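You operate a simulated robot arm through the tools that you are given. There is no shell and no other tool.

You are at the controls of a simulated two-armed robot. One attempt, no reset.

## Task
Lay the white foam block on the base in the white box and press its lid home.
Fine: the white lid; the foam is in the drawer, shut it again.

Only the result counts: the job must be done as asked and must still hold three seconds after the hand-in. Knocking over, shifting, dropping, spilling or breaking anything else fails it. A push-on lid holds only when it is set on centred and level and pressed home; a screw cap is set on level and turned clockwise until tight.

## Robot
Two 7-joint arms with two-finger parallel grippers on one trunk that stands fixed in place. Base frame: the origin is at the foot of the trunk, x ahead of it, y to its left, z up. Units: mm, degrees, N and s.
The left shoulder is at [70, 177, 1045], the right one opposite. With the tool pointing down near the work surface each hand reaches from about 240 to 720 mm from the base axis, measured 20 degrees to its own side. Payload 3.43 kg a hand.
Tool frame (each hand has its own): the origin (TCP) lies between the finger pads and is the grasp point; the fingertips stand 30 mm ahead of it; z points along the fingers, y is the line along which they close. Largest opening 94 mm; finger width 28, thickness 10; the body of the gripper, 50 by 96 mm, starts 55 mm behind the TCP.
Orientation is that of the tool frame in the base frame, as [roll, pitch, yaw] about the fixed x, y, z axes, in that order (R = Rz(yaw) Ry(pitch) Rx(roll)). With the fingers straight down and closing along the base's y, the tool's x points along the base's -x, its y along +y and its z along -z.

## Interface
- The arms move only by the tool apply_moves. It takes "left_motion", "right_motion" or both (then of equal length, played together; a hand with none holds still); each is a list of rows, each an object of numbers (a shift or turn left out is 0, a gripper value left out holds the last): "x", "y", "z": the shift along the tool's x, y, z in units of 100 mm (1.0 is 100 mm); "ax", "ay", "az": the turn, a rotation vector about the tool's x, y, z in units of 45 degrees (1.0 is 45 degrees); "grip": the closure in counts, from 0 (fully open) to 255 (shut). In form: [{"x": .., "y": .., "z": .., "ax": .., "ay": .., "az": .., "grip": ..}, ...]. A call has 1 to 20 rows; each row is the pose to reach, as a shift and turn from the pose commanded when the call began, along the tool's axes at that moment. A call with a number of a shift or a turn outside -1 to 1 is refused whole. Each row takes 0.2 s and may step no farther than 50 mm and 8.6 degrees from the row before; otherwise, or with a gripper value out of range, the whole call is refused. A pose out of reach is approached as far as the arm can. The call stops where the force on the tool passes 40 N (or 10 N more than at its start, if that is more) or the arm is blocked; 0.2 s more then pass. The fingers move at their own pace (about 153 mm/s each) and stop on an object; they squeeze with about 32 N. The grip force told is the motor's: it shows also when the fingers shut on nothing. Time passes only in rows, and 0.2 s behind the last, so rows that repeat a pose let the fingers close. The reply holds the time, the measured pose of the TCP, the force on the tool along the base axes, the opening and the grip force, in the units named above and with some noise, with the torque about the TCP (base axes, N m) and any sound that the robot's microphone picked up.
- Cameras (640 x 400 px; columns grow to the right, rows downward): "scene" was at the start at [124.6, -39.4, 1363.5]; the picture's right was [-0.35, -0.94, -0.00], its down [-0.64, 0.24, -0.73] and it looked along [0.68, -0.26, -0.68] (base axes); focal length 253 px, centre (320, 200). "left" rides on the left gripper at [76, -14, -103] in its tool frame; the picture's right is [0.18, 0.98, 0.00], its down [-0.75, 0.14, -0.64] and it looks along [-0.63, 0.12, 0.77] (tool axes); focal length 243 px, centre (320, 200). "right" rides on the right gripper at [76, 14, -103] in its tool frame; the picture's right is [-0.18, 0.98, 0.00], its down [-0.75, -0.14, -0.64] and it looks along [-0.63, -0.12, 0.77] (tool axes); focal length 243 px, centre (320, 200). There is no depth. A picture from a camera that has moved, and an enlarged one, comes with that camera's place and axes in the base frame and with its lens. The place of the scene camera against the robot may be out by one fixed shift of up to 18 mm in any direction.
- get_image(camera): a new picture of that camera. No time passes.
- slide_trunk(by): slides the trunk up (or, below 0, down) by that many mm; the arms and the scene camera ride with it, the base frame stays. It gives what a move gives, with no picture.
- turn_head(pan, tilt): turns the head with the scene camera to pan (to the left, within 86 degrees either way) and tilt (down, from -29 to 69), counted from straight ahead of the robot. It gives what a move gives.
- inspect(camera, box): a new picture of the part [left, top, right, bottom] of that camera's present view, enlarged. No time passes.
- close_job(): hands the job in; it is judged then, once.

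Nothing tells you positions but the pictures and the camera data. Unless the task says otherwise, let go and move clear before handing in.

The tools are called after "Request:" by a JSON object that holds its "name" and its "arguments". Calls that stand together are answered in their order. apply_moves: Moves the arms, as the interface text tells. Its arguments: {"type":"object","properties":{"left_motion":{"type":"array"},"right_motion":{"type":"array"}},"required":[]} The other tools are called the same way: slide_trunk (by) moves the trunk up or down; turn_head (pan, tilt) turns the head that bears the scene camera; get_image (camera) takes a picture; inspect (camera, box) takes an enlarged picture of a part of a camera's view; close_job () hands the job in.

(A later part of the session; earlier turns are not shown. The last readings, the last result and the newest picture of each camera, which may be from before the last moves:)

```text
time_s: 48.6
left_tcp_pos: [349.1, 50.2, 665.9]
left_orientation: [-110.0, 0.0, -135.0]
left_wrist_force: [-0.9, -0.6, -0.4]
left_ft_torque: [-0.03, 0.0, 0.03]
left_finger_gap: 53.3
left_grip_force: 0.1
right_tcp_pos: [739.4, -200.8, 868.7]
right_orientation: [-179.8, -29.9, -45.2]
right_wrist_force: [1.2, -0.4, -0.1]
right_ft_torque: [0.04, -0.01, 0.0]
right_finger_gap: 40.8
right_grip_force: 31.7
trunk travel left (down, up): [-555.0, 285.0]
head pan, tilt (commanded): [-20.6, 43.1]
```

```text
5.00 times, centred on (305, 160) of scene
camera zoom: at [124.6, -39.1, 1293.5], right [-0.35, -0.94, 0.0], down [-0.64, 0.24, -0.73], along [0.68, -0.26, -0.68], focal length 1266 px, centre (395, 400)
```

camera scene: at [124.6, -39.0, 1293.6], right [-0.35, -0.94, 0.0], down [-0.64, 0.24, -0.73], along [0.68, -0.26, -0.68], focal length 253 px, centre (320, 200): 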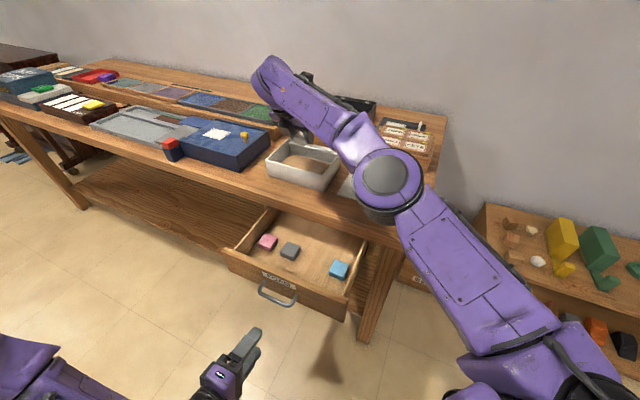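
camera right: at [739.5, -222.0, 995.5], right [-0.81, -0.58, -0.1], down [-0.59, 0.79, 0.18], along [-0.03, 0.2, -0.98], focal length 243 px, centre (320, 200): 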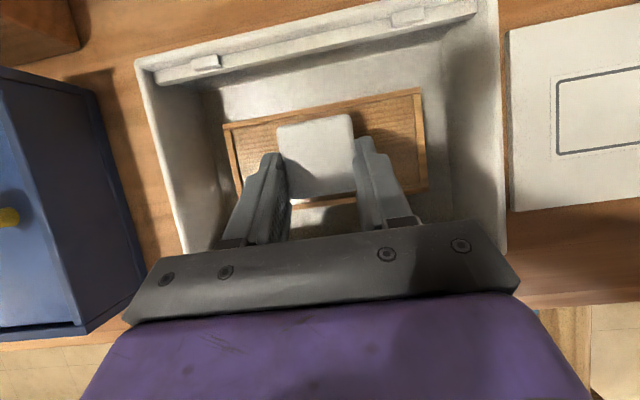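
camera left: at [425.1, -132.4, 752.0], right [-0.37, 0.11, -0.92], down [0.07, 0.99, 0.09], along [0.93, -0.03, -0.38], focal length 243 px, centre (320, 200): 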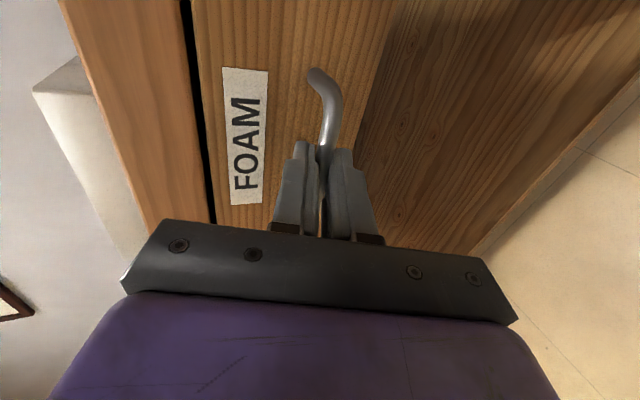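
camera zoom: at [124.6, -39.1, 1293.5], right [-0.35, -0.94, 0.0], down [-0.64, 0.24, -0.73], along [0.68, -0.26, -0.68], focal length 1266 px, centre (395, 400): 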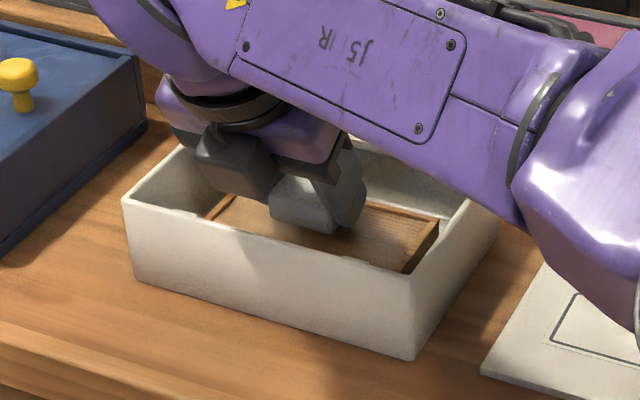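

The block is over the recess, about 3 mm off along the long axis, which I'll correct. Next I lower in small steps until it touches.

Request:
{"name": "apply_moves", "arguments": {"right_motion": [{"x": -0.02, "y": 0.01, "z": 0.035}, {"x": -0.05, "y": 0.028, "z": 0.087}, {"x": -0.06, "y": 0.028, "z": 0.104}, {"x": -0.06, "y": 0.028, "z": 0.104}]}}

Request:
{"name": "inspect", "arguments": {"camera": "right", "box": [200, 40, 460, 240]}}

Request:
{"name": "inspect", "arguments": {"camera": "scene", "box": [265, 130, 345, 190]}}

```text
time_s: 49.6
left_tcp_pos: [348.4, 49.2, 665.6]
left_orientation: [-109.9, 0.0, -134.9]
left_wrist_force: [-0.2, 0.3, -0.7]
left_ft_torque: [-0.04, 0.02, -0.02]
left_finger_gap: 53.6
left_grip_force: 0.1
right_tcp_pos: [736.7, -200.8, 857.2]
right_orientation: [-179.6, -30.2, -45.1]
right_wrist_force: [0.4, -0.5, 1.8]
right_ft_torque: [-0.04, -0.02, 0.0]
right_finger_gap: 40.6
right_grip_force: 32.4
trunk travel left (down, up): [-555.0, 285.0]
head pan, tilt (commanded): [-20.6, 43.1]
```

```text
2.00 times, centred on (330, 140) of right
camera zoom: at [737.1, -223.5, 984.5], right [-0.81, -0.58, -0.1], down [-0.59, 0.79, 0.18], along [-0.03, 0.2, -0.98], focal length 485 px, centre (300, 320)
```

zoom: 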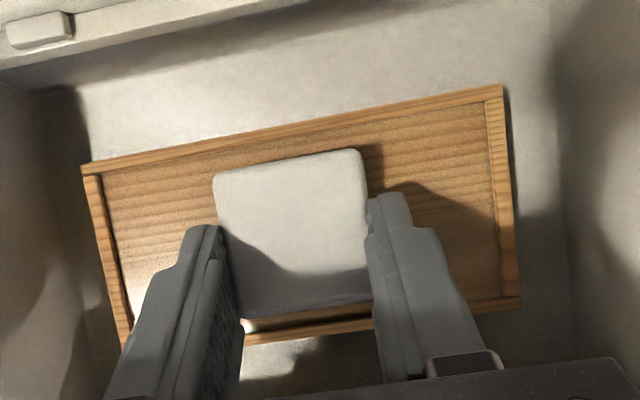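

```text
6.67 times, centred on (305, 160) of scene
camera zoom: at [124.4, -39.1, 1293.6], right [-0.35, -0.94, 0.0], down [-0.64, 0.24, -0.73], along [0.68, -0.26, -0.68], focal length 1689 px, centre (420, 467)
```

zoom: 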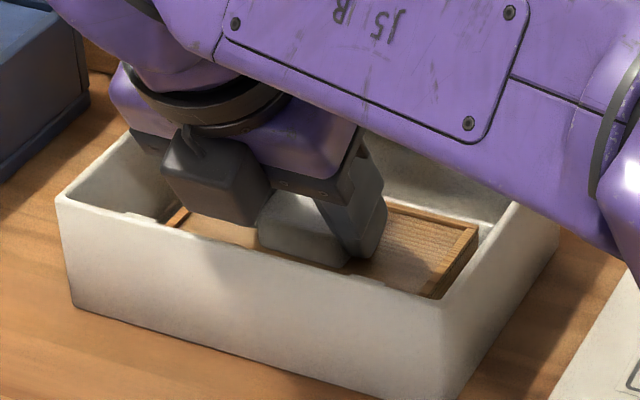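

The block is almost down. I'm lowering in 2–3 mm steps and watching the force.

Request:
{"name": "apply_moves", "arguments": {"right_motion": [{"x": -0.015, "z": 0.026}, {"x": -0.015, "z": 0.026}]}}

Request:
{"name": "apply_moves", "arguments": {"right_motion": [{"x": -0.015, "z": 0.026}, {"x": -0.015, "z": 0.026}]}}

```text
time_s: 50.2
left_tcp_pos: [346.7, 50.8, 666.2]
left_orientation: [-109.9, 0.0, -135.1]
left_wrist_force: [-0.8, -0.2, -0.5]
left_ft_torque: [-0.02, -0.03, 0.04]
left_finger_gap: 53.5
left_grip_force: 0.2
right_tcp_pos: [735.9, -200.3, 857.9]
right_orientation: [-179.7, -30.4, -45.2]
right_wrist_force: [4.8, -1.3, 12.4]
right_ft_torque: [-0.27, 0.04, 0.14]
right_finger_gap: 40.9
right_grip_force: 31.4
trunk travel left (down, up): [-555.0, 285.0]
head pan, tilt (commanded): [-20.6, 43.1]
```

```text
time_s: 50.8
left_tcp_pos: [345.5, 50.1, 666.1]
left_orientation: [-109.9, 0.2, -134.9]
left_wrist_force: [0.2, 0.4, 0.5]
left_ft_torque: [0.01, 0.03, 0.02]
left_finger_gap: 53.6
left_grip_force: 0.1
right_tcp_pos: [735.1, -201.4, 857.2]
right_orientation: [-179.4, -30.5, -45.5]
right_wrist_force: [8.4, -2.0, 30.5]
right_ft_torque: [-0.53, 0.04, 0.11]
right_finger_gap: 40.7
right_grip_force: 31.1
trunk travel left (down, up): [-555.0, 285.0]
head pan, tilt (commanded): [-20.6, 43.1]
```

The block is seated, with 30 N contact. I'll back off to near-zero load and release gently, then lift clear.

Request:
{"name": "apply_moves", "arguments": {"right_motion": [{"x": 0.025, "z": -0.043}, {"x": 0.025, "z": -0.043}, {"x": 0.025, "z": -0.043}]}}

Request:
{"name": "apply_moves", "arguments": {"right_motion": [{"grip": 135}, {"grip": 120}, {"grip": 100}, {"grip": 87}, {"grip": 87}]}}

Request:
{"name": "inspect", "arguments": {"camera": "right", "box": [200, 40, 460, 240]}}

```text
time_s: 51.6
left_tcp_pos: [346.5, 49.7, 665.9]
left_orientation: [-109.8, 0.1, -134.9]
left_wrist_force: [0.2, -0.2, -0.1]
left_ft_torque: [0.02, -0.02, 0.02]
left_finger_gap: 53.5
left_grip_force: 0.1
right_tcp_pos: [735.8, -203.0, 856.8]
right_orientation: [-179.8, -30.0, -45.3]
right_wrist_force: [1.8, -2.9, 14.2]
right_ft_torque: [-0.28, 0.02, -0.01]
right_finger_gap: 40.4
right_grip_force: 31.8
trunk travel left (down, up): [-555.0, 285.0]
head pan, tilt (commanded): [-20.6, 43.1]
```

```text
time_s: 52.8
left_tcp_pos: [347.7, 49.4, 665.5]
left_orientation: [-109.9, 0.0, -134.9]
left_wrist_force: [-0.1, 0.2, -0.7]
left_ft_torque: [0.01, 0.01, -0.02]
left_finger_gap: 53.6
left_grip_force: 0.0
right_tcp_pos: [736.5, -200.6, 857.1]
right_orientation: [-179.7, -30.1, -45.2]
right_wrist_force: [0.2, 3.5, 8.2]
right_ft_torque: [-0.09, 0.18, -0.05]
right_finger_gap: 60.8
right_grip_force: 0.1
trunk travel left (down, up): [-555.0, 285.0]
head pan, tilt (commanded): [-20.6, 43.1]
```

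```text
2.00 times, centred on (330, 140) of right
camera zoom: at [736.5, -222.0, 984.3], right [-0.81, -0.58, -0.1], down [-0.59, 0.79, 0.18], along [-0.03, 0.2, -0.98], focal length 485 px, centre (300, 320)
```

zoom: 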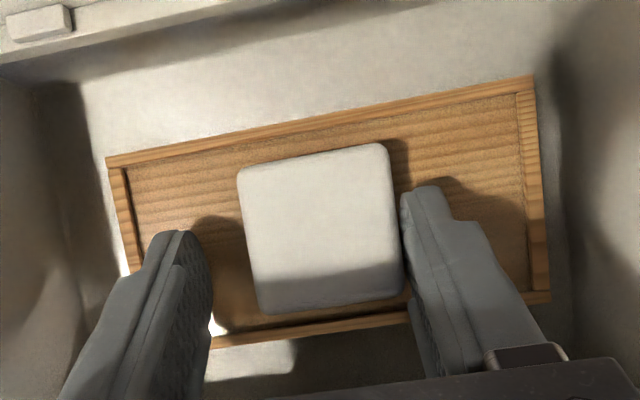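

The foam lies on the base, but the finger drag on release slid the base about 9 mm toward the lid side inside the box. I'll lift slightly, open fully, and nudge the base back by its inner border without touching the foam.

Request:
{"name": "apply_moves", "arguments": {"right_motion": [{"x": 0.01, "z": -0.017}, {"x": 0.0125, "z": -0.0217}, {"x": 0.0125, "z": -0.0217}]}}

Request:
{"name": "inspect", "arguments": {"camera": "right", "box": [200, 40, 460, 240]}}

Request:
{"name": "inspect", "arguments": {"camera": "right", "box": [100, 0, 520, 262]}}

```text
time_s: 53.6
left_tcp_pos: [348.7, 50.0, 665.5]
left_orientation: [-109.9, 0.0, -135.0]
left_wrist_force: [0.6, -0.4, 0.1]
left_ft_torque: [-0.03, 0.01, 0.01]
left_finger_gap: 53.5
left_grip_force: 0.1
right_tcp_pos: [737.7, -203.7, 857.8]
right_orientation: [-179.8, -30.1, -45.4]
right_wrist_force: [-0.1, -0.9, 0.1]
right_ft_torque: [0.01, -0.02, -0.01]
right_finger_gap: 61.7
right_grip_force: 0.0
trunk travel left (down, up): [-555.0, 285.0]
head pan, tilt (commanded): [-20.6, 43.1]
```

```text
2.00 times, centred on (330, 140) of right
camera zoom: at [737.6, -224.0, 985.6], right [-0.81, -0.58, -0.1], down [-0.59, 0.79, 0.18], along [-0.03, 0.2, -0.98], focal length 485 px, centre (300, 320)
```

zoom: 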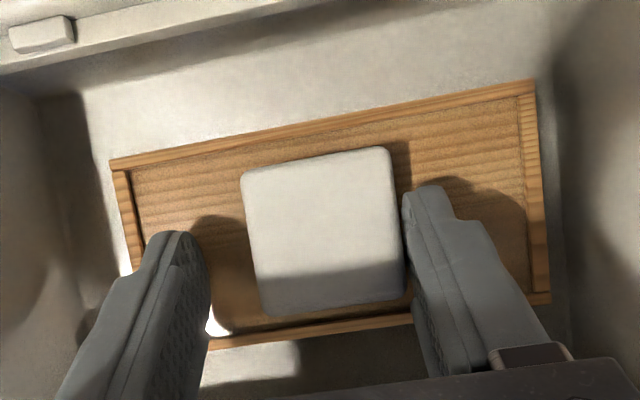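

```text
1.52 times, centred on (310, 131) of right
camera zoom: at [737.6, -224.0, 985.6], right [-0.81, -0.58, -0.1], down [-0.59, 0.79, 0.18], along [-0.03, 0.2, -0.98], focal length 370 px, centre (335, 305)
```

zoom: 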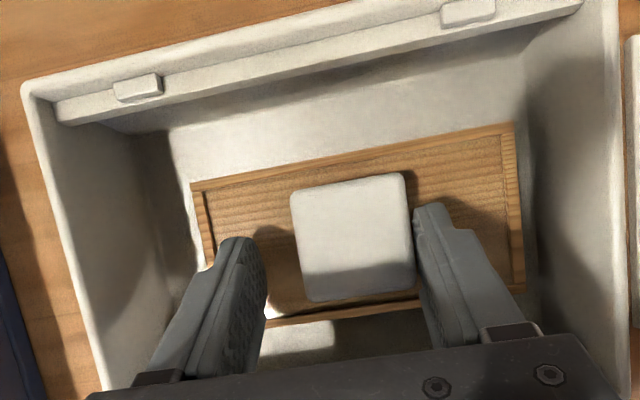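

The fingers are free of load. I'll move off the block side by 4 mm, shift 10 mm inward so the push is centred, then open fully.

Request:
{"name": "apply_moves", "arguments": {"right_motion": [{"y": 0.04}, {"y": 0.04, "x": 0.03, "z": 0.017}, {"y": 0.04, "x": 0.087, "z": 0.05}, {"y": 0.04, "x": 0.087, "z": 0.05, "grip": 60}, {"y": 0.04, "x": 0.087, "z": 0.05, "grip": 30}, {"y": 0.04, "x": 0.087, "z": 0.05, "grip": 5}, {"y": 0.04, "x": 0.087, "z": 0.05, "grip": 0}]}}

Request:
{"name": "inspect", "arguments": {"camera": "right", "box": [180, 40, 440, 240]}}

```text
time_s: 55.2
left_tcp_pos: [349.0, 50.8, 664.2]
left_orientation: [-110.0, 0.0, -135.0]
left_wrist_force: [-0.4, 0.3, 0.1]
left_ft_torque: [0.01, 0.0, 0.03]
left_finger_gap: 53.6
left_grip_force: 0.1
right_tcp_pos: [743.3, -212.8, 859.2]
right_orientation: [-179.6, -30.1, -45.2]
right_wrist_force: [-0.7, 1.0, -0.6]
right_ft_torque: [0.02, 0.04, 0.02]
right_finger_gap: 94.1
right_grip_force: 0.1
trunk travel left (down, up): [-555.0, 285.0]
head pan, tilt (commanded): [-20.6, 43.1]
```

```text
2.00 times, centred on (310, 140) of right
camera zoom: at [742.8, -233.5, 986.0], right [-0.81, -0.58, -0.1], down [-0.59, 0.79, 0.18], along [-0.03, 0.2, -0.98], focal length 485 px, centre (340, 320)
```

zoom: 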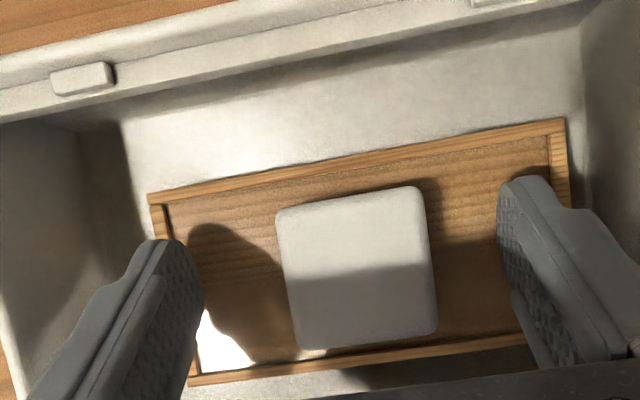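

Both fingers are inside the recess and beside the borders, the left one almost touching its border. I'll push gently along the box's long axis and watch.

Request:
{"name": "apply_moves", "arguments": {"right_motion": [{"x": -0.005, "z": 0.009}, {"y": -0.02, "x": -0.005, "z": 0.009}, {"y": -0.04, "x": -0.005, "z": 0.009}, {"y": -0.06, "x": -0.005, "z": 0.009}, {"y": -0.08, "x": -0.005, "z": 0.009}, {"y": -0.08, "x": -0.005, "z": 0.009}]}}

Request:
{"name": "inspect", "arguments": {"camera": "right", "box": [180, 40, 440, 240]}}

```text
time_s: 56.6
left_tcp_pos: [349.4, 49.6, 665.4]
left_orientation: [-110.0, 0.0, -135.0]
left_wrist_force: [-0.3, 0.7, 0.3]
left_ft_torque: [0.0, 0.05, -0.01]
left_finger_gap: 53.4
left_grip_force: 0.1
right_tcp_pos: [748.3, -205.5, 856.5]
right_orientation: [-179.7, -30.0, -45.2]
right_wrist_force: [1.2, -0.7, 0.6]
right_ft_torque: [0.01, 0.02, -0.01]
right_finger_gap: 94.0
right_grip_force: 0.0
trunk travel left (down, up): [-555.0, 285.0]
head pan, tilt (commanded): [-20.6, 43.1]
```

```text
2.00 times, centred on (310, 140) of right
camera zoom: at [748.0, -227.4, 984.6], right [-0.81, -0.58, -0.1], down [-0.59, 0.79, 0.18], along [-0.03, 0.2, -0.98], focal length 485 px, centre (340, 320)
```

zoom: 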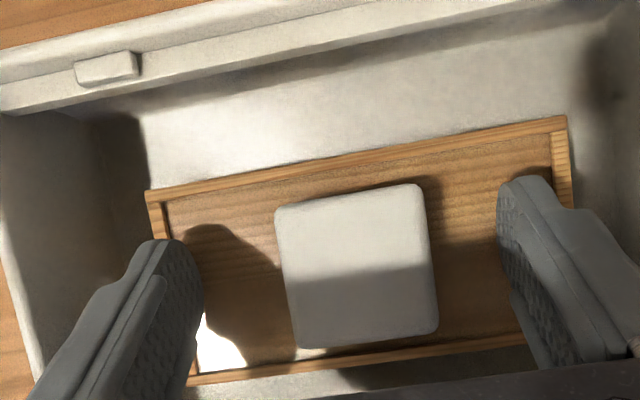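

The base is back where it started relative to the box, with the foam centred on it. I'll ease off the border and lift the hand straight up.

Request:
{"name": "apply_moves", "arguments": {"right_motion": [{"y": 0.015}, {"y": 0.02, "x": 0.02, "z": -0.035}, {"y": 0.02, "x": 0.1, "z": -0.173}, {"y": 0.02, "x": 0.2, "z": -0.346}, {"y": 0.02, "x": 0.32, "z": -0.554}, {"y": 0.02, "x": 0.44, "z": -0.762}, {"y": 0.02, "x": 0.5, "z": -0.866}, {"y": 0.02, "x": 0.5, "z": -0.866}]}}

Request:
{"name": "get_image", "arguments": {"camera": "right"}}

Request:
{"name": "inspect", "arguments": {"camera": "right", "box": [160, 0, 480, 200]}}

Request:
{"name": "inspect", "arguments": {"camera": "scene", "box": [250, 120, 360, 200]}}

```text
time_s: 58.4
left_tcp_pos: [349.4, 51.2, 665.3]
left_orientation: [-110.0, 0.0, -135.0]
left_wrist_force: [-0.3, -0.1, 0.7]
left_ft_torque: [-0.01, 0.01, 0.03]
left_finger_gap: 53.5
left_grip_force: 0.0
right_tcp_pos: [739.1, -205.4, 956.2]
right_orientation: [-179.6, -30.2, -45.2]
right_wrist_force: [-0.6, -0.7, -0.6]
right_ft_torque: [0.0, -0.03, -0.01]
right_finger_gap: 93.9
right_grip_force: 0.1
right hand out of reach, approached as far as the arm can: row 6, 7, 8
trunk travel left (down, up): [-555.0, 285.0]
head pan, tilt (commanded): [-20.6, 43.1]
```

```text
taken
camera right: at [738.7, -227.6, 1083.5], right [-0.81, -0.58, -0.1], down [-0.59, 0.79, 0.18], along [-0.03, 0.2, -0.98], focal length 243 px, centre (320, 200)
```

right: 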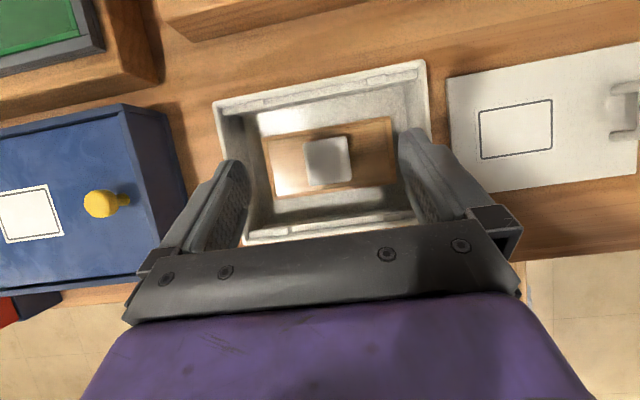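

```text
2.00 times, centred on (320, 100) of right
camera zoom: at [738.7, -227.6, 1083.5], right [-0.81, -0.58, -0.1], down [-0.59, 0.79, 0.18], along [-0.03, 0.2, -0.98], focal length 485 px, centre (320, 400)
```

zoom: 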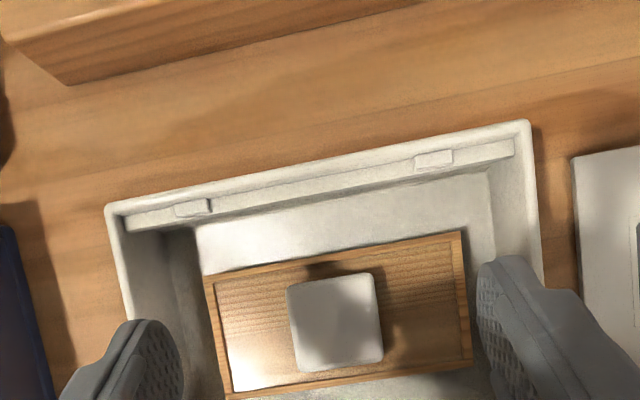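

```text
5.00 times, centred on (305, 160) of scene
camera zoom: at [124.8, -39.0, 1293.5], right [-0.35, -0.94, 0.0], down [-0.64, 0.24, -0.73], along [0.68, -0.26, -0.68], focal length 1266 px, centre (395, 400)
```

zoom: 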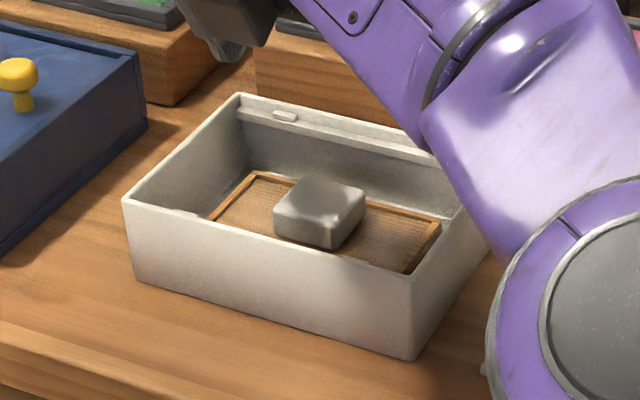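

The white foam rests centred on the base in the box. Next, the drawer: I'll bring the left hand back up to the handle line with fingers straddling the bar, so the tips push on the drawer face above and below it.

Request:
{"name": "apply_moves", "arguments": {"left_motion": [{"y": -0.09, "z": -0.034}, {"y": -0.26, "z": -0.096}, {"y": -0.43, "z": -0.157}, {"y": -0.58, "z": -0.212}, {"y": -0.658, "z": -0.239}, {"y": -0.658, "z": -0.239}]}}

Request:
{"name": "get_image", "arguments": {"camera": "left"}}

Request:
{"name": "inspect", "arguments": {"camera": "left", "box": [240, 0, 480, 200]}}

```text
time_s: 59.8
left_tcp_pos: [356.1, 47.4, 727.7]
left_orientation: [-109.8, -0.1, -135.0]
left_wrist_force: [1.0, 0.4, 0.5]
left_ft_torque: [0.0, 0.0, 0.03]
left_finger_gap: 53.6
left_grip_force: 0.0
left hand out of reach, approached as far as the arm can: row 4, 5, 6
right_tcp_pos: [737.4, -205.9, 955.9]
right_orientation: [-179.7, -30.1, -45.2]
right_wrist_force: [-0.2, 0.0, -0.8]
right_ft_torque: [0.04, 0.01, 0.02]
right_finger_gap: 93.9
right_grip_force: 0.0
trunk travel left (down, up): [-555.0, 285.0]
head pan, tilt (commanded): [-20.6, 43.1]
```

```text
taken
camera left: at [238.3, 57.9, 775.9], right [-0.37, 0.11, -0.92], down [0.07, 0.99, 0.09], along [0.93, -0.04, -0.37], focal length 243 px, centre (320, 200)
```

left: 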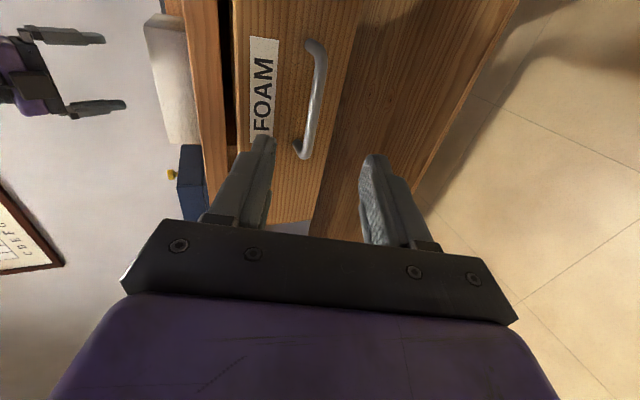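

```text
2.00 times, centred on (360, 100) of left
camera zoom: at [238.3, 57.9, 775.9], right [-0.37, 0.11, -0.92], down [0.07, 0.99, 0.09], along [0.93, -0.04, -0.37], focal length 485 px, centre (240, 400)
```

zoom: 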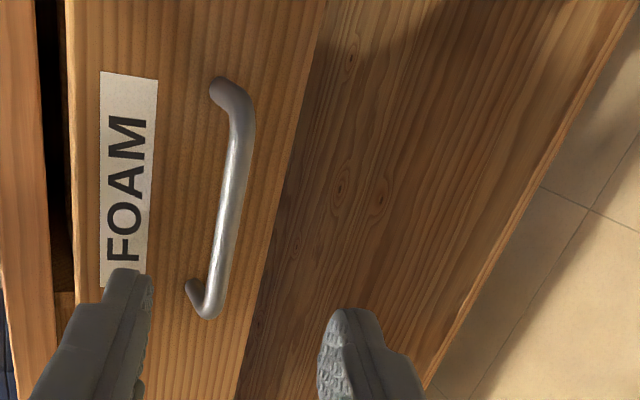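

The left hand is at its near limit here but lined up. I'll advance along the tool axis so the fingers straddle the bar.

Request:
{"name": "apply_moves", "arguments": {"left_motion": [{"z": 0.2}, {"z": 0.4}, {"z": 0.55}, {"z": 0.7}, {"z": 0.8}, {"z": 0.8}]}}

Request:
{"name": "inspect", "arguments": {"camera": "left", "box": [200, 0, 480, 220]}}

Request:
{"name": "inspect", "arguments": {"camera": "scene", "box": [200, 190, 380, 320]}}

```text
time_s: 61.2
left_tcp_pos: [410.0, -6.8, 699.0]
left_orientation: [-109.9, 0.0, -135.1]
left_wrist_force: [0.1, 1.0, -0.3]
left_ft_torque: [-0.03, -0.04, 0.0]
left_finger_gap: 53.5
left_grip_force: 0.1
right_tcp_pos: [739.3, -207.0, 955.8]
right_orientation: [-179.7, -30.0, -45.2]
right_wrist_force: [0.0, -0.7, 0.0]
right_ft_torque: [0.0, 0.0, 0.0]
right_finger_gap: 94.1
right_grip_force: 0.0
trunk travel left (down, up): [-555.0, 285.0]
head pan, tilt (commanded): [-20.6, 43.1]
```

```text
1.82 times, centred on (340, 110) of left
camera zoom: at [292.2, 4.6, 747.9], right [-0.37, 0.11, -0.92], down [0.07, 0.99, 0.09], along [0.93, -0.03, -0.37], focal length 441 px, centre (284, 364)
```

zoom: 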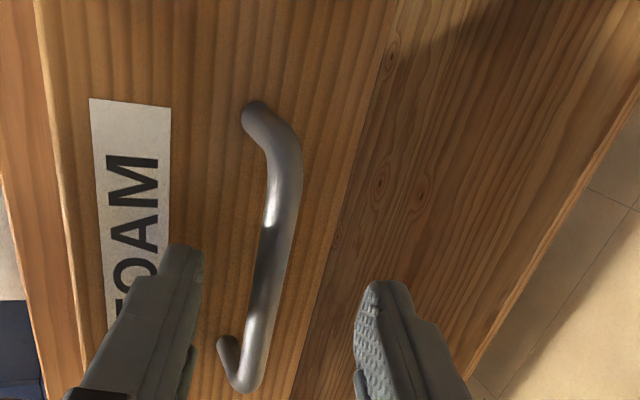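

```text
3.08 times, centred on (290, 255) of scene
camera zoom: at [124.6, -39.1, 1293.6], right [-0.35, -0.94, 0.0], down [-0.64, 0.24, -0.73], along [0.68, -0.26, -0.68], focal length 779 px, centre (412, 31)
```

zoom: 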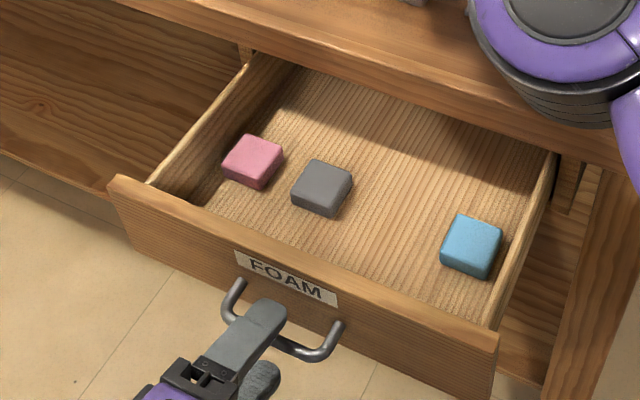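

The drawer is still open with pink, grey and blue in it. I'll raise the left hand 6 mm to centre it on the bar and push inward slowly.

Request:
{"name": "apply_moves", "arguments": {"left_motion": [{"y": -0.06}, {"y": -0.077, "z": 0.047}, {"y": -0.094, "z": 0.094}, {"y": -0.111, "z": 0.141}, {"y": -0.128, "z": 0.188}, {"y": -0.145, "z": 0.235}, {"y": -0.162, "z": 0.282}, {"y": -0.18, "z": 0.329}, {"y": -0.197, "z": 0.376}]}}

Request:
{"name": "inspect", "arguments": {"camera": "scene", "box": [200, 190, 380, 320]}}

Request:
{"name": "get_image", "arguments": {"camera": "left"}}

```text
time_s: 63.2
left_tcp_pos: [439.0, -36.0, 705.1]
left_orientation: [-110.0, 0.0, -135.0]
left_wrist_force: [-0.4, 0.1, -0.7]
left_ft_torque: [0.01, 0.02, 0.04]
left_finger_gap: 53.4
left_grip_force: 0.1
right_tcp_pos: [738.1, -206.5, 955.7]
right_orientation: [-179.7, -30.1, -45.2]
right_wrist_force: [-0.9, -0.6, 0.3]
right_ft_torque: [-0.02, -0.03, 0.03]
right_finger_gap: 93.8
right_grip_force: 0.0
trunk travel left (down, up): [-555.0, 285.0]
head pan, tilt (commanded): [-20.6, 43.1]
```

```text
3.08 times, centred on (290, 255) of scene
camera zoom: at [124.6, -39.2, 1293.5], right [-0.35, -0.94, 0.0], down [-0.64, 0.24, -0.73], along [0.68, -0.26, -0.68], focal length 779 px, centre (412, 31)
```

zoom: 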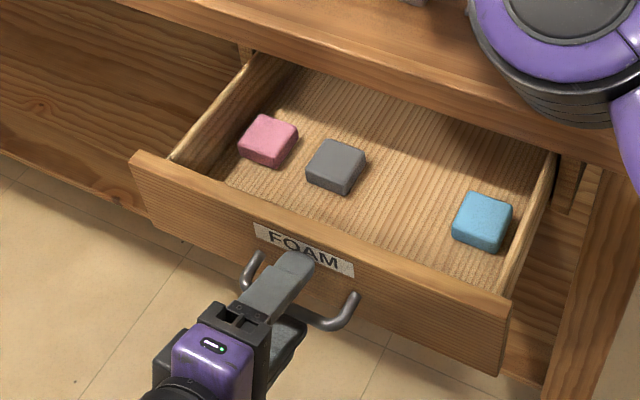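

```text
taken
camera left: at [321.0, -25.2, 753.7], right [-0.37, 0.11, -0.92], down [0.07, 0.99, 0.09], along [0.93, -0.04, -0.37], focal length 243 px, centre (320, 200)
```

left: 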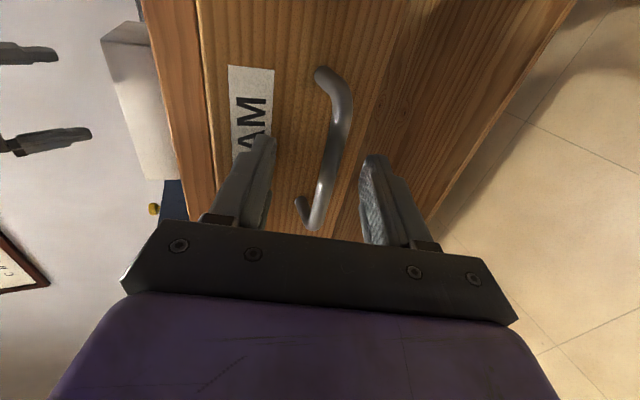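

The drawer is sliding in with almost no resistance. I keep pushing straight along the drawer axis.

Request:
{"name": "apply_moves", "arguments": {"left_motion": [{"y": -0.017, "z": 0.047}, {"y": -0.051, "z": 0.141}, {"y": -0.086, "z": 0.235}, {"y": -0.12, "z": 0.329}, {"y": -0.154, "z": 0.423}, {"y": -0.188, "z": 0.517}, {"y": -0.222, "z": 0.611}, {"y": -0.256, "z": 0.705}, {"y": -0.291, "z": 0.799}, {"y": -0.325, "z": 0.893}, {"y": -0.342, "z": 0.94}]}}

Request:
{"name": "inspect", "arguments": {"camera": "scene", "box": [200, 170, 380, 300]}}

```text
time_s: 65.6
left_tcp_pos: [509.7, -107.8, 706.3]
left_orientation: [-110.0, 0.0, -135.0]
left_wrist_force: [-1.2, 0.3, -0.1]
left_ft_torque: [-0.03, 0.02, -0.01]
left_finger_gap: 52.9
left_grip_force: 0.0
right_tcp_pos: [738.5, -205.7, 956.9]
right_orientation: [-179.7, -30.1, -45.2]
right_wrist_force: [1.2, 0.1, 0.1]
right_ft_torque: [0.01, 0.0, -0.02]
right_finger_gap: 94.0
right_grip_force: 0.1
trunk travel left (down, up): [-555.0, 285.0]
head pan, tilt (commanded): [-20.6, 43.1]
```

```text
3.08 times, centred on (290, 235) of scene
camera zoom: at [124.6, -39.2, 1293.5], right [-0.35, -0.94, 0.0], down [-0.64, 0.24, -0.73], along [0.68, -0.26, -0.68], focal length 779 px, centre (412, 92)
```

zoom: 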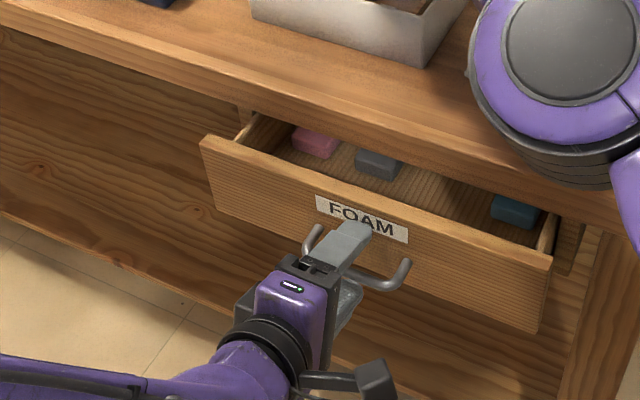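

About 60 mm remain. I'm pushing on and will finish in small steps until the face seats.

Request:
{"name": "apply_moves", "arguments": {"left_motion": [{"y": -0.034, "z": 0.094}, {"y": -0.068, "z": 0.188}, {"y": -0.103, "z": 0.282}, {"y": -0.137, "z": 0.376}, {"y": -0.164, "z": 0.451}, {"y": -0.181, "z": 0.498}, {"y": -0.188, "z": 0.517}]}}

Request:
{"name": "apply_moves", "arguments": {"left_motion": [{"y": -0.007, "z": 0.019}, {"y": -0.014, "z": 0.038}, {"y": -0.02, "z": 0.056}, {"y": -0.027, "z": 0.075}, {"y": -0.034, "z": 0.094}]}}

Request:
{"name": "inspect", "arguments": {"camera": "scene", "box": [220, 160, 380, 270]}}

Request:
{"name": "get_image", "arguments": {"camera": "left"}}

```text
time_s: 67.2
left_tcp_pos: [547.7, -145.3, 706.5]
left_orientation: [-109.9, 0.0, -134.9]
left_wrist_force: [-4.0, 2.9, 0.5]
left_ft_torque: [-0.1, -0.05, 0.01]
left_finger_gap: 53.4
left_grip_force: 0.1
right_tcp_pos: [737.8, -205.6, 956.5]
right_orientation: [-179.7, -30.2, -45.2]
right_wrist_force: [0.1, -0.3, -0.7]
right_ft_torque: [0.0, -0.01, 0.03]
right_finger_gap: 94.2
right_grip_force: 0.0
trunk travel left (down, up): [-555.0, 285.0]
head pan, tilt (commanded): [-20.6, 43.1]
```

```text
time_s: 68.1
left_tcp_pos: [548.5, -145.0, 707.5]
left_orientation: [-109.9, -0.1, -135.0]
left_wrist_force: [-26.4, 30.6, 10.9]
left_ft_torque: [-1.04, -0.9, 0.18]
left_finger_gap: 51.0
left_grip_force: 0.0
right_tcp_pos: [734.4, -203.3, 961.3]
right_orientation: [-179.8, -30.5, -45.3]
right_wrist_force: [-0.9, -0.2, -0.3]
right_ft_torque: [-0.01, 0.0, 0.0]
right_finger_gap: 94.0
right_grip_force: 0.2
trunk travel left (down, up): [-555.0, 285.0]
head pan, tilt (commanded): [-20.6, 43.1]
stopped in row 4 (left hand): the force on the tool passed its limit at 44 N (the readings are from after the stop); the commanded pose is now the measured one
```

```text
3.64 times, centred on (300, 215) of scene
camera zoom: at [118.8, -33.2, 1294.4], right [-0.35, -0.94, 0.0], down [-0.64, 0.24, -0.73], along [0.69, -0.26, -0.68], focal length 921 px, centre (393, 146)
```

zoom: 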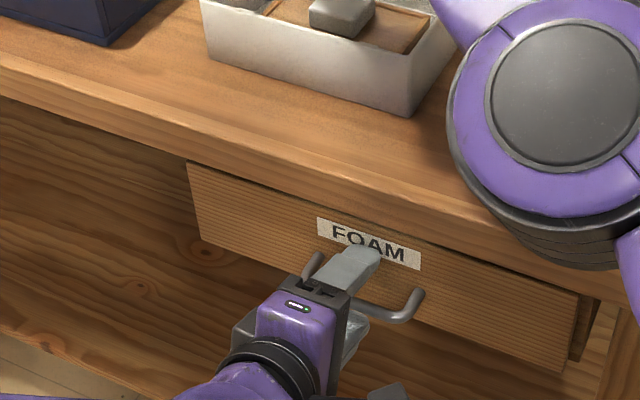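

```text
taken
camera left: at [430.6, -134.7, 755.3], right [-0.37, 0.11, -0.92], down [0.07, 0.99, 0.08], along [0.93, -0.04, -0.37], focal length 243 px, centre (320, 200)
```

left: 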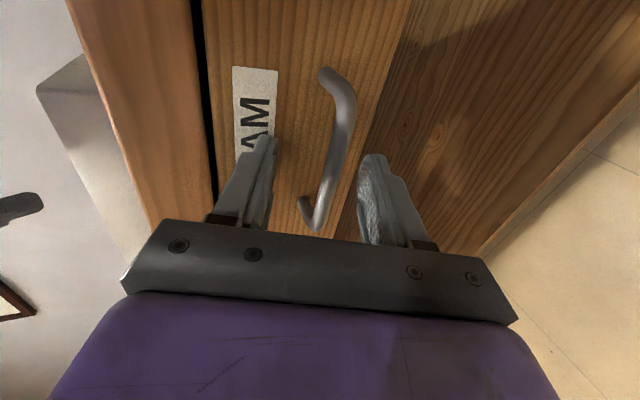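

The drawer has seated firmly against its stop. I'm backing the left hand straight out along its fingers so the handle isn't dragged.

Request:
{"name": "apply_moves", "arguments": {"left_motion": [{"z": -0.05}, {"z": -0.2}, {"z": -0.4}, {"z": -0.6}, {"z": -0.8}, {"z": -1.0}, {"z": -1.0}]}}

Request:
{"name": "inspect", "arguments": {"camera": "scene", "box": [220, 160, 380, 270]}}

Request:
{"name": "get_image", "arguments": {"camera": "left"}}

```text
time_s: 69.7
left_tcp_pos: [484.1, -82.0, 739.9]
left_orientation: [-110.2, 0.0, -135.0]
left_wrist_force: [0.0, -0.1, -0.7]
left_ft_torque: [0.0, 0.02, -0.05]
left_finger_gap: 53.7
left_grip_force: 0.1
right_tcp_pos: [738.9, -208.2, 956.0]
right_orientation: [-179.7, -30.1, -45.3]
right_wrist_force: [0.4, 0.2, 0.4]
right_ft_torque: [0.0, -0.01, -0.01]
right_finger_gap: 94.2
right_grip_force: 0.1
trunk travel left (down, up): [-555.0, 285.0]
head pan, tilt (commanded): [-20.6, 43.1]
```

```text
3.64 times, centred on (300, 215) of scene
camera zoom: at [124.9, -39.2, 1293.5], right [-0.35, -0.94, 0.0], down [-0.64, 0.24, -0.73], along [0.68, -0.26, -0.68], focal length 921 px, centre (393, 146)
```

zoom: 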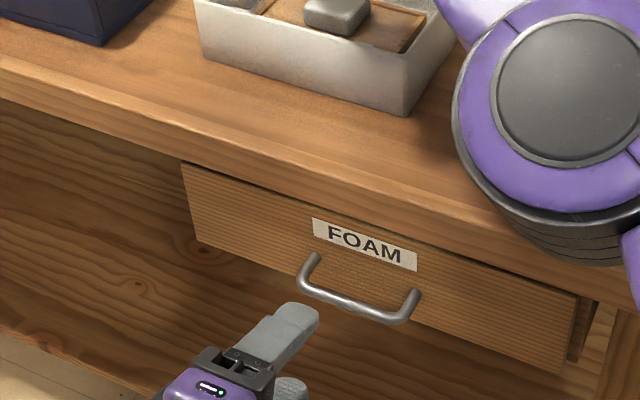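

```text
taken
camera left: at [367.0, -70.0, 789.8], right [-0.37, 0.11, -0.92], down [0.07, 0.99, 0.09], along [0.93, -0.04, -0.38], focal length 243 px, centre (320, 200)
```

left: 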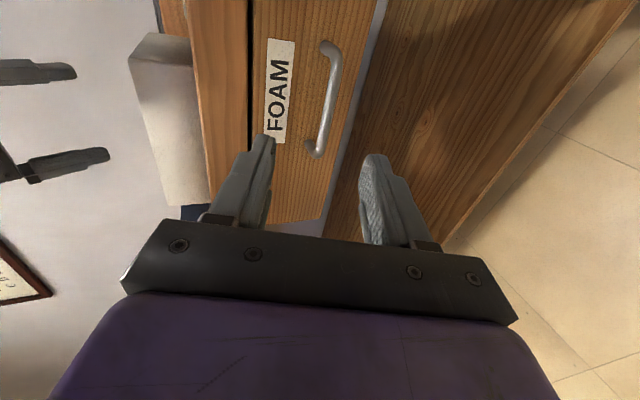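

The drawer is fully shut, FOAM label and handle as at the start. I'll move the left hand further off and take the right hand over to the lid handle, estimated near (546,-418), standing about 35 mm above the lid.

Request:
{"name": "apply_moves", "arguments": {"left_motion": [{"z": -0.1}, {"z": -0.25}, {"z": -0.4}, {"z": -0.5}, {"z": -0.55}, {"z": -0.55}], "right_motion": [{"y": 0.1}, {"y": 0.3}, {"y": 0.5}, {"y": 0.7}, {"y": 0.85}, {"y": 0.94}]}}

Request:
{"name": "apply_moves", "arguments": {"right_motion": [{"y": 0.1}, {"y": 0.3}, {"y": 0.5}, {"y": 0.7}, {"y": 0.85}, {"y": 0.94}]}}

Request:
{"name": "apply_moves", "arguments": {"right_motion": [{"y": 0.1}, {"y": 0.3}, {"y": 0.5}, {"y": 0.7}, {"y": 0.85}, {"y": 0.94}, {"y": 0.94}]}}

Request:
{"name": "get_image", "arguments": {"camera": "right"}}

Request:
{"name": "get_image", "arguments": {"camera": "scene"}}

```text
time_s: 71.1
left_tcp_pos: [448.7, -46.0, 756.7]
left_orientation: [-110.2, 0.0, -135.2]
left_wrist_force: [-0.1, -0.5, 0.0]
left_ft_torque: [0.02, 0.0, 0.0]
left_finger_gap: 53.4
left_grip_force: 0.2
right_tcp_pos: [738.5, -261.1, 970.2]
right_orientation: [-179.7, -30.0, -45.3]
right_wrist_force: [-0.6, 0.7, 0.9]
right_ft_torque: [0.03, -0.02, 0.02]
right_finger_gap: 94.0
right_grip_force: 0.1
right hand out of reach, approached as far as the arm can: row 1, 2, 3, 4, 5, 6
trunk travel left (down, up): [-555.0, 285.0]
head pan, tilt (commanded): [-20.6, 43.1]
```

```text
time_s: 72.5
left_tcp_pos: [448.9, -47.5, 758.1]
left_orientation: [-110.1, 0.0, -135.1]
left_wrist_force: [0.1, -0.4, 1.0]
left_ft_torque: [0.0, 0.01, -0.01]
left_finger_gap: 53.4
left_grip_force: 0.1
right_tcp_pos: [736.8, -320.5, 987.6]
right_orientation: [-179.7, -30.2, -45.3]
right_wrist_force: [0.6, 0.6, -0.1]
right_ft_torque: [-0.01, 0.0, 0.0]
right_finger_gap: 94.0
right_grip_force: 0.1
right hand out of reach, approached as far as the arm can: row 1, 2, 3, 4, 5, 6
trunk travel left (down, up): [-555.0, 285.0]
head pan, tilt (commanded): [-20.6, 43.1]
```

```text
time_s: 74.1
left_tcp_pos: [448.8, -46.4, 758.1]
left_orientation: [-110.2, 0.0, -135.1]
left_wrist_force: [0.4, -0.8, 0.4]
left_ft_torque: [-0.01, -0.02, -0.02]
left_finger_gap: 53.6
left_grip_force: 0.1
right_tcp_pos: [727.3, -392.0, 1006.5]
right_orientation: [-179.7, -30.1, -45.3]
right_wrist_force: [0.6, -0.3, 0.8]
right_ft_torque: [-0.03, -0.05, 0.0]
right_finger_gap: 94.1
right_grip_force: 0.1
right hand out of reach, approached as far as the arm can: row 1, 2, 3, 4, 5, 6, 7
trunk travel left (down, up): [-555.0, 285.0]
head pan, tilt (commanded): [-20.6, 43.1]
```

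```text
taken
camera right: at [726.3, -413.2, 1134.3], right [-0.81, -0.58, -0.1], down [-0.59, 0.79, 0.18], along [-0.03, 0.2, -0.98], focal length 243 px, centre (320, 200)
```

right: 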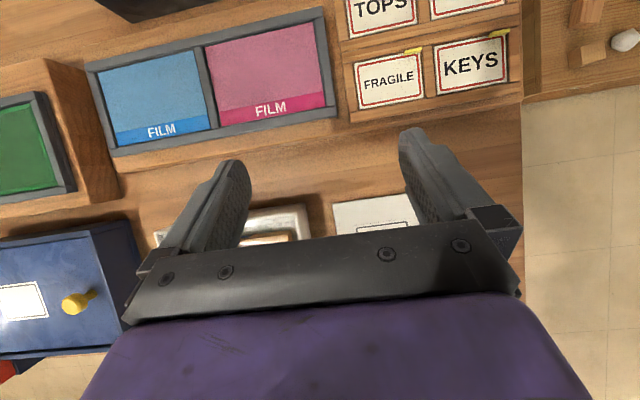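

```text
taken
camera scene: at [124.6, -39.2, 1293.5], right [-0.35, -0.94, 0.0], down [-0.64, 0.24, -0.73], along [0.68, -0.26, -0.68], focal length 253 px, centre (320, 200)
```

scene: 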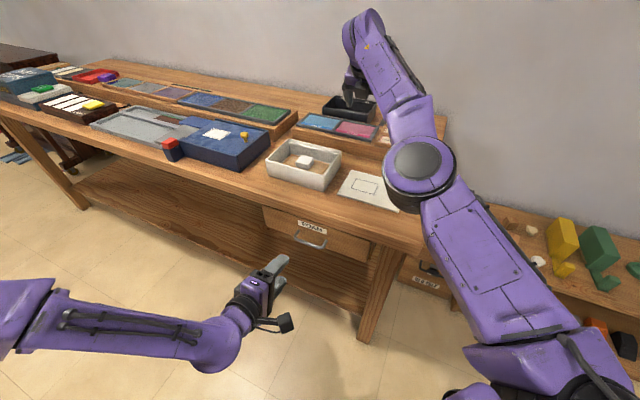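

The right arm slid along its reach limit instead of following my line, and it is now high over the film trays, touching nothing. I'll pull it back inward toward the lid.

Request:
{"name": "apply_moves", "arguments": {"right_motion": [{"x": -0.1, "y": 0.08, "z": -0.02}, {"x": -0.25, "y": 0.2, "z": -0.04}, {"x": -0.4, "y": 0.33, "z": -0.06}, {"x": -0.55, "y": 0.46, "z": -0.09}, {"x": -0.65, "y": 0.56, "z": -0.11}, {"x": -0.65, "y": 0.56, "z": -0.11}]}}

Request:
{"name": "get_image", "arguments": {"camera": "right"}}

Request:
{"name": "get_image", "arguments": {"camera": "scene"}}

```text
time_s: 75.5
left_tcp_pos: [448.8, -47.0, 757.9]
left_orientation: [-110.2, 0.1, -135.2]
left_wrist_force: [-0.3, -0.2, 0.4]
left_ft_torque: [-0.02, 0.0, -0.02]
left_finger_gap: 53.4
left_grip_force: 0.1
right_tcp_pos: [726.6, -391.4, 1006.9]
right_orientation: [-179.7, -30.1, -45.4]
right_wrist_force: [0.1, -0.5, 0.6]
right_ft_torque: [-0.02, -0.04, 0.03]
right_finger_gap: 93.9
right_grip_force: 0.1
right hand out of reach, approached as far as the arm can: row 1, 2, 3, 4, 5, 6
trunk travel left (down, up): [-555.0, 285.0]
head pan, tilt (commanded): [-20.6, 43.1]
```

```text
taken
camera right: at [726.3, -413.1, 1134.3], right [-0.81, -0.58, -0.1], down [-0.59, 0.79, 0.18], along [-0.03, 0.2, -0.98], focal length 243 px, centre (320, 200)
```

right: 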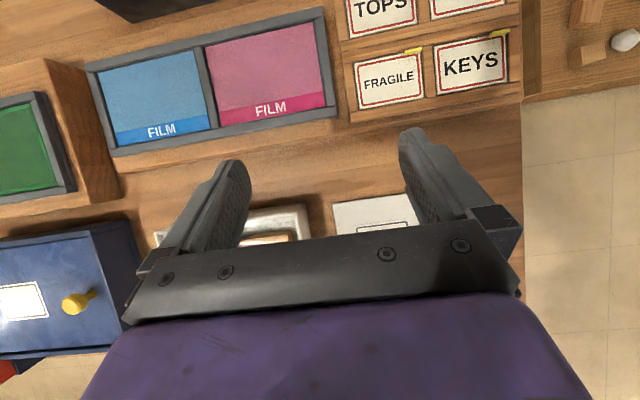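

```text
taken
camera scene: at [124.6, -39.1, 1293.5], right [-0.35, -0.94, 0.0], down [-0.64, 0.24, -0.73], along [0.68, -0.26, -0.68], focal length 253 px, centre (320, 200)
```

scene: 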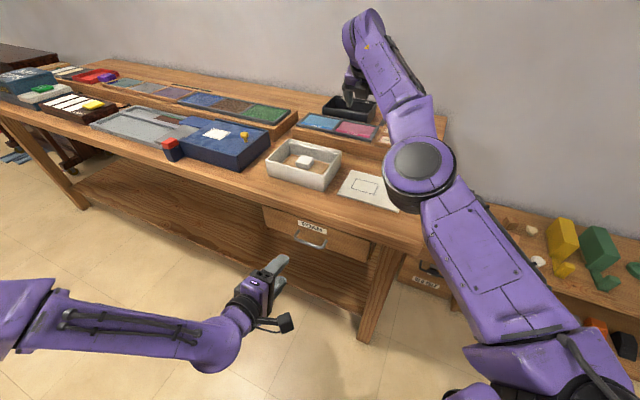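

The solver is stuck with the arm fully stretched: it didn't move at all. I'll try a sideways-and-up move to get the elbow bending again, well clear of everything.

Request:
{"name": "apply_moves", "arguments": {"right_motion": [{"x": 0.1, "y": 0.0, "z": -0.17}, {"x": 0.15, "y": 0.1, "z": -0.35}, {"x": 0.2, "y": 0.2, "z": -0.55}, {"x": 0.2, "y": 0.3, "z": -0.75}, {"x": 0.2, "y": 0.4, "z": -0.9}, {"x": 0.2, "y": 0.5, "z": -1.0}]}}

Request:
{"name": "get_image", "arguments": {"camera": "scene"}}

```text
time_s: 76.9
left_tcp_pos: [449.0, -45.7, 756.8]
left_orientation: [-110.0, 0.0, -135.2]
left_wrist_force: [-0.7, -0.2, -0.1]
left_ft_torque: [-0.01, 0.02, 0.0]
left_finger_gap: 53.6
left_grip_force: 0.1
right_tcp_pos: [678.6, -404.3, 1108.9]
right_orientation: [-179.7, -30.1, -45.3]
right_wrist_force: [0.2, -1.0, 0.3]
right_ft_torque: [0.0, -0.02, 0.01]
right_finger_gap: 93.8
right_grip_force: 0.1
right hand out of reach, approached as far as the arm can: row 1, 2, 3, 5, 6
trunk travel left (down, up): [-555.0, 285.0]
head pan, tilt (commanded): [-20.6, 43.1]
```

```text
taken
camera scene: at [124.3, -39.1, 1293.6], right [-0.35, -0.94, 0.0], down [-0.64, 0.24, -0.73], along [0.68, -0.26, -0.68], focal length 253 px, centre (320, 200)
```

scene: 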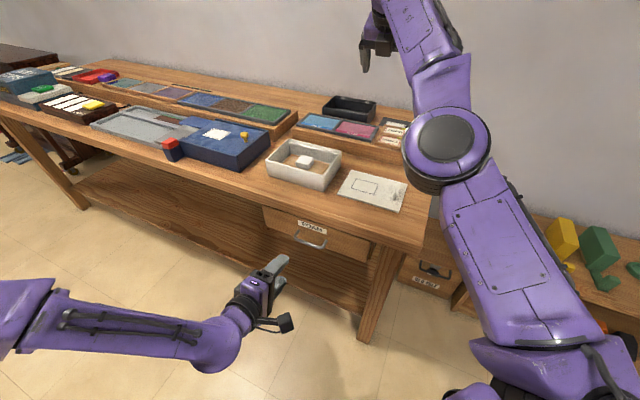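

That freed it. Now I retract inward in moderate steps.

Request:
{"name": "apply_moves", "arguments": {"right_motion": [{"x": -0.1, "y": 0.08, "z": 0.0}, {"x": -0.25, "y": 0.2, "z": -0.01}, {"x": -0.4, "y": 0.35, "z": -0.02}, {"x": -0.55, "y": 0.5, "z": -0.03}, {"x": -0.68, "y": 0.6, "z": -0.04}, {"x": -0.68, "y": 0.6, "z": -0.04}]}}

Request:
{"name": "get_image", "arguments": {"camera": "scene"}}

```text
time_s: 78.3
left_tcp_pos: [448.2, -47.0, 759.2]
left_orientation: [-110.1, 0.0, -135.1]
left_wrist_force: [0.6, -0.1, -0.1]
left_ft_torque: [0.0, -0.02, -0.01]
left_finger_gap: 53.5
left_grip_force: 0.0
right_tcp_pos: [673.9, -412.9, 1116.4]
right_orientation: [-179.8, -30.0, -45.4]
right_wrist_force: [0.2, -0.4, 0.2]
right_ft_torque: [0.04, 0.02, -0.04]
right_finger_gap: 94.0
right_grip_force: 0.1
right hand out of reach, approached as far as the arm can: row 1, 2, 3, 4, 5, 6
trunk travel left (down, up): [-555.0, 285.0]
head pan, tilt (commanded): [-20.6, 43.1]
```

```text
taken
camera scene: at [124.5, -39.2, 1293.6], right [-0.35, -0.94, 0.0], down [-0.64, 0.24, -0.73], along [0.68, -0.26, -0.68], focal length 253 px, centre (320, 200)
```

scene: 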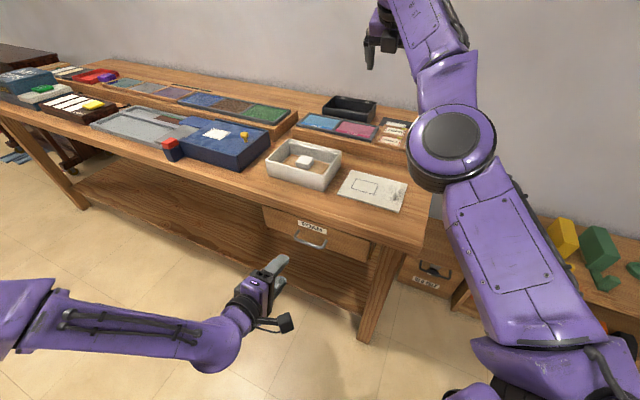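

Pulling inward alone slides along the reach sphere. The elbow bulges right and up, so moving left and down should flex it; I'll do that, staying high above the table.

Request:
{"name": "apply_moves", "arguments": {"right_motion": [{"x": -0.15, "y": -0.05, "z": 0.03}, {"x": -0.35, "y": -0.11, "z": 0.08}, {"x": -0.55, "y": -0.18, "z": 0.12}, {"x": -0.75, "y": -0.24, "z": 0.16}, {"x": -0.95, "y": -0.31, "z": 0.21}, {"x": -0.98, "y": -0.318, "z": 0.217}]}}

Request:
{"name": "get_image", "arguments": {"camera": "scene"}}

```text
time_s: 79.7
left_tcp_pos: [448.7, -46.0, 757.2]
left_orientation: [-110.1, 0.0, -135.2]
left_wrist_force: [0.2, -0.6, 0.6]
left_ft_torque: [0.02, -0.01, 0.0]
left_finger_gap: 53.7
left_grip_force: 0.0
right_tcp_pos: [700.2, -349.9, 1080.6]
right_orientation: [-179.7, -30.1, -45.3]
right_wrist_force: [-0.1, 0.8, 0.4]
right_ft_torque: [0.0, 0.02, -0.02]
right_finger_gap: 93.9
right_grip_force: 0.0
right hand out of reach, approached as far as the arm can: row 1, 2, 3, 4, 5, 6
trunk travel left (down, up): [-555.0, 285.0]
head pan, tilt (commanded): [-20.6, 43.1]
```

```text
taken
camera scene: at [124.7, -39.0, 1293.6], right [-0.35, -0.94, 0.0], down [-0.64, 0.24, -0.73], along [0.68, -0.26, -0.68], focal length 253 px, centre (320, 200)
```

scene: 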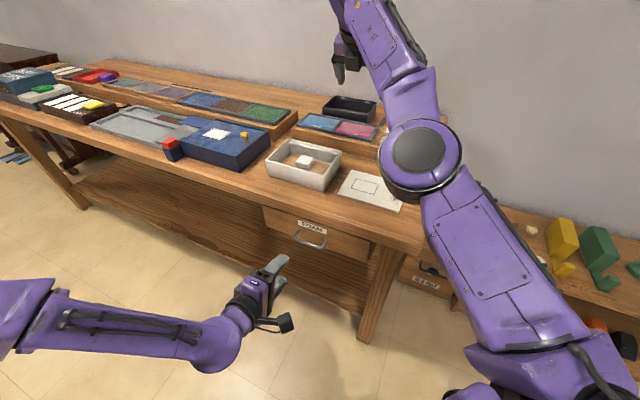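

Perhaps a wrist-roll joint is at its limit in this yaw. Rolling the hand back about its own axis doesn't move the wrist point, so I'll undo 45° of that roll and try retracting again.

Request:
{"name": "apply_moves", "arguments": {"right_motion": [{"az": 0.1}, {"az": 0.25}, {"az": 0.4}, {"az": 0.55}, {"az": 0.7}, {"az": 0.85}, {"az": 1.0}, {"az": 1.0}]}}

Request:
{"name": "apply_moves", "arguments": {"right_motion": [{"z": -0.1}, {"z": -0.25}, {"z": -0.4}, {"z": -0.5}, {"z": -0.5}]}}

Request:
{"name": "get_image", "arguments": {"camera": "scene"}}

```text
time_s: 81.5
left_tcp_pos: [448.3, -47.0, 757.5]
left_orientation: [-110.1, -0.1, -135.0]
left_wrist_force: [0.1, 0.2, 0.2]
left_ft_torque: [-0.04, 0.01, 0.02]
left_finger_gap: 53.4
left_grip_force: 0.0
right_tcp_pos: [699.3, -350.1, 1081.6]
right_orientation: [-157.5, -20.4, -94.4]
right_wrist_force: [0.2, 0.4, -0.5]
right_ft_torque: [-0.01, 0.0, 0.02]
right_finger_gap: 94.1
right_grip_force: 0.1
trunk travel left (down, up): [-555.0, 285.0]
head pan, tilt (commanded): [-20.6, 43.1]
```

```text
time_s: 82.7
left_tcp_pos: [447.7, -46.3, 757.9]
left_orientation: [-110.1, 0.0, -135.1]
left_wrist_force: [-0.6, 0.0, -1.1]
left_ft_torque: [-0.01, -0.01, 0.03]
left_finger_gap: 53.5
left_grip_force: 0.1
right_tcp_pos: [679.9, -332.6, 1124.5]
right_orientation: [-157.3, -20.6, -94.3]
right_wrist_force: [0.1, -0.9, -0.1]
right_ft_torque: [-0.03, 0.02, -0.01]
right_finger_gap: 94.0
right_grip_force: 0.0
trunk travel left (down, up): [-555.0, 285.0]
head pan, tilt (commanded): [-20.6, 43.1]
```

```text
taken
camera scene: at [124.8, -39.3, 1293.5], right [-0.35, -0.94, 0.0], down [-0.64, 0.24, -0.73], along [0.68, -0.26, -0.68], focal length 253 px, centre (320, 200)
```

scene: 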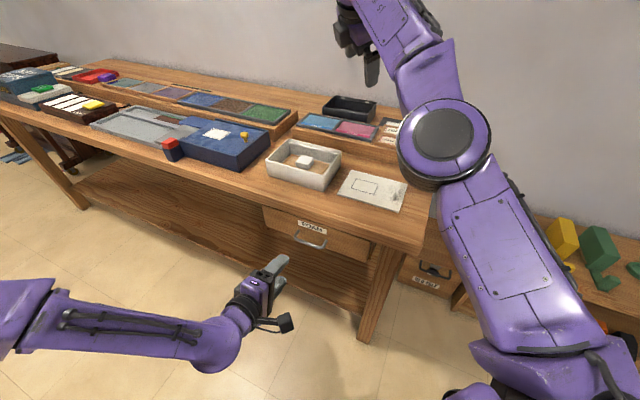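

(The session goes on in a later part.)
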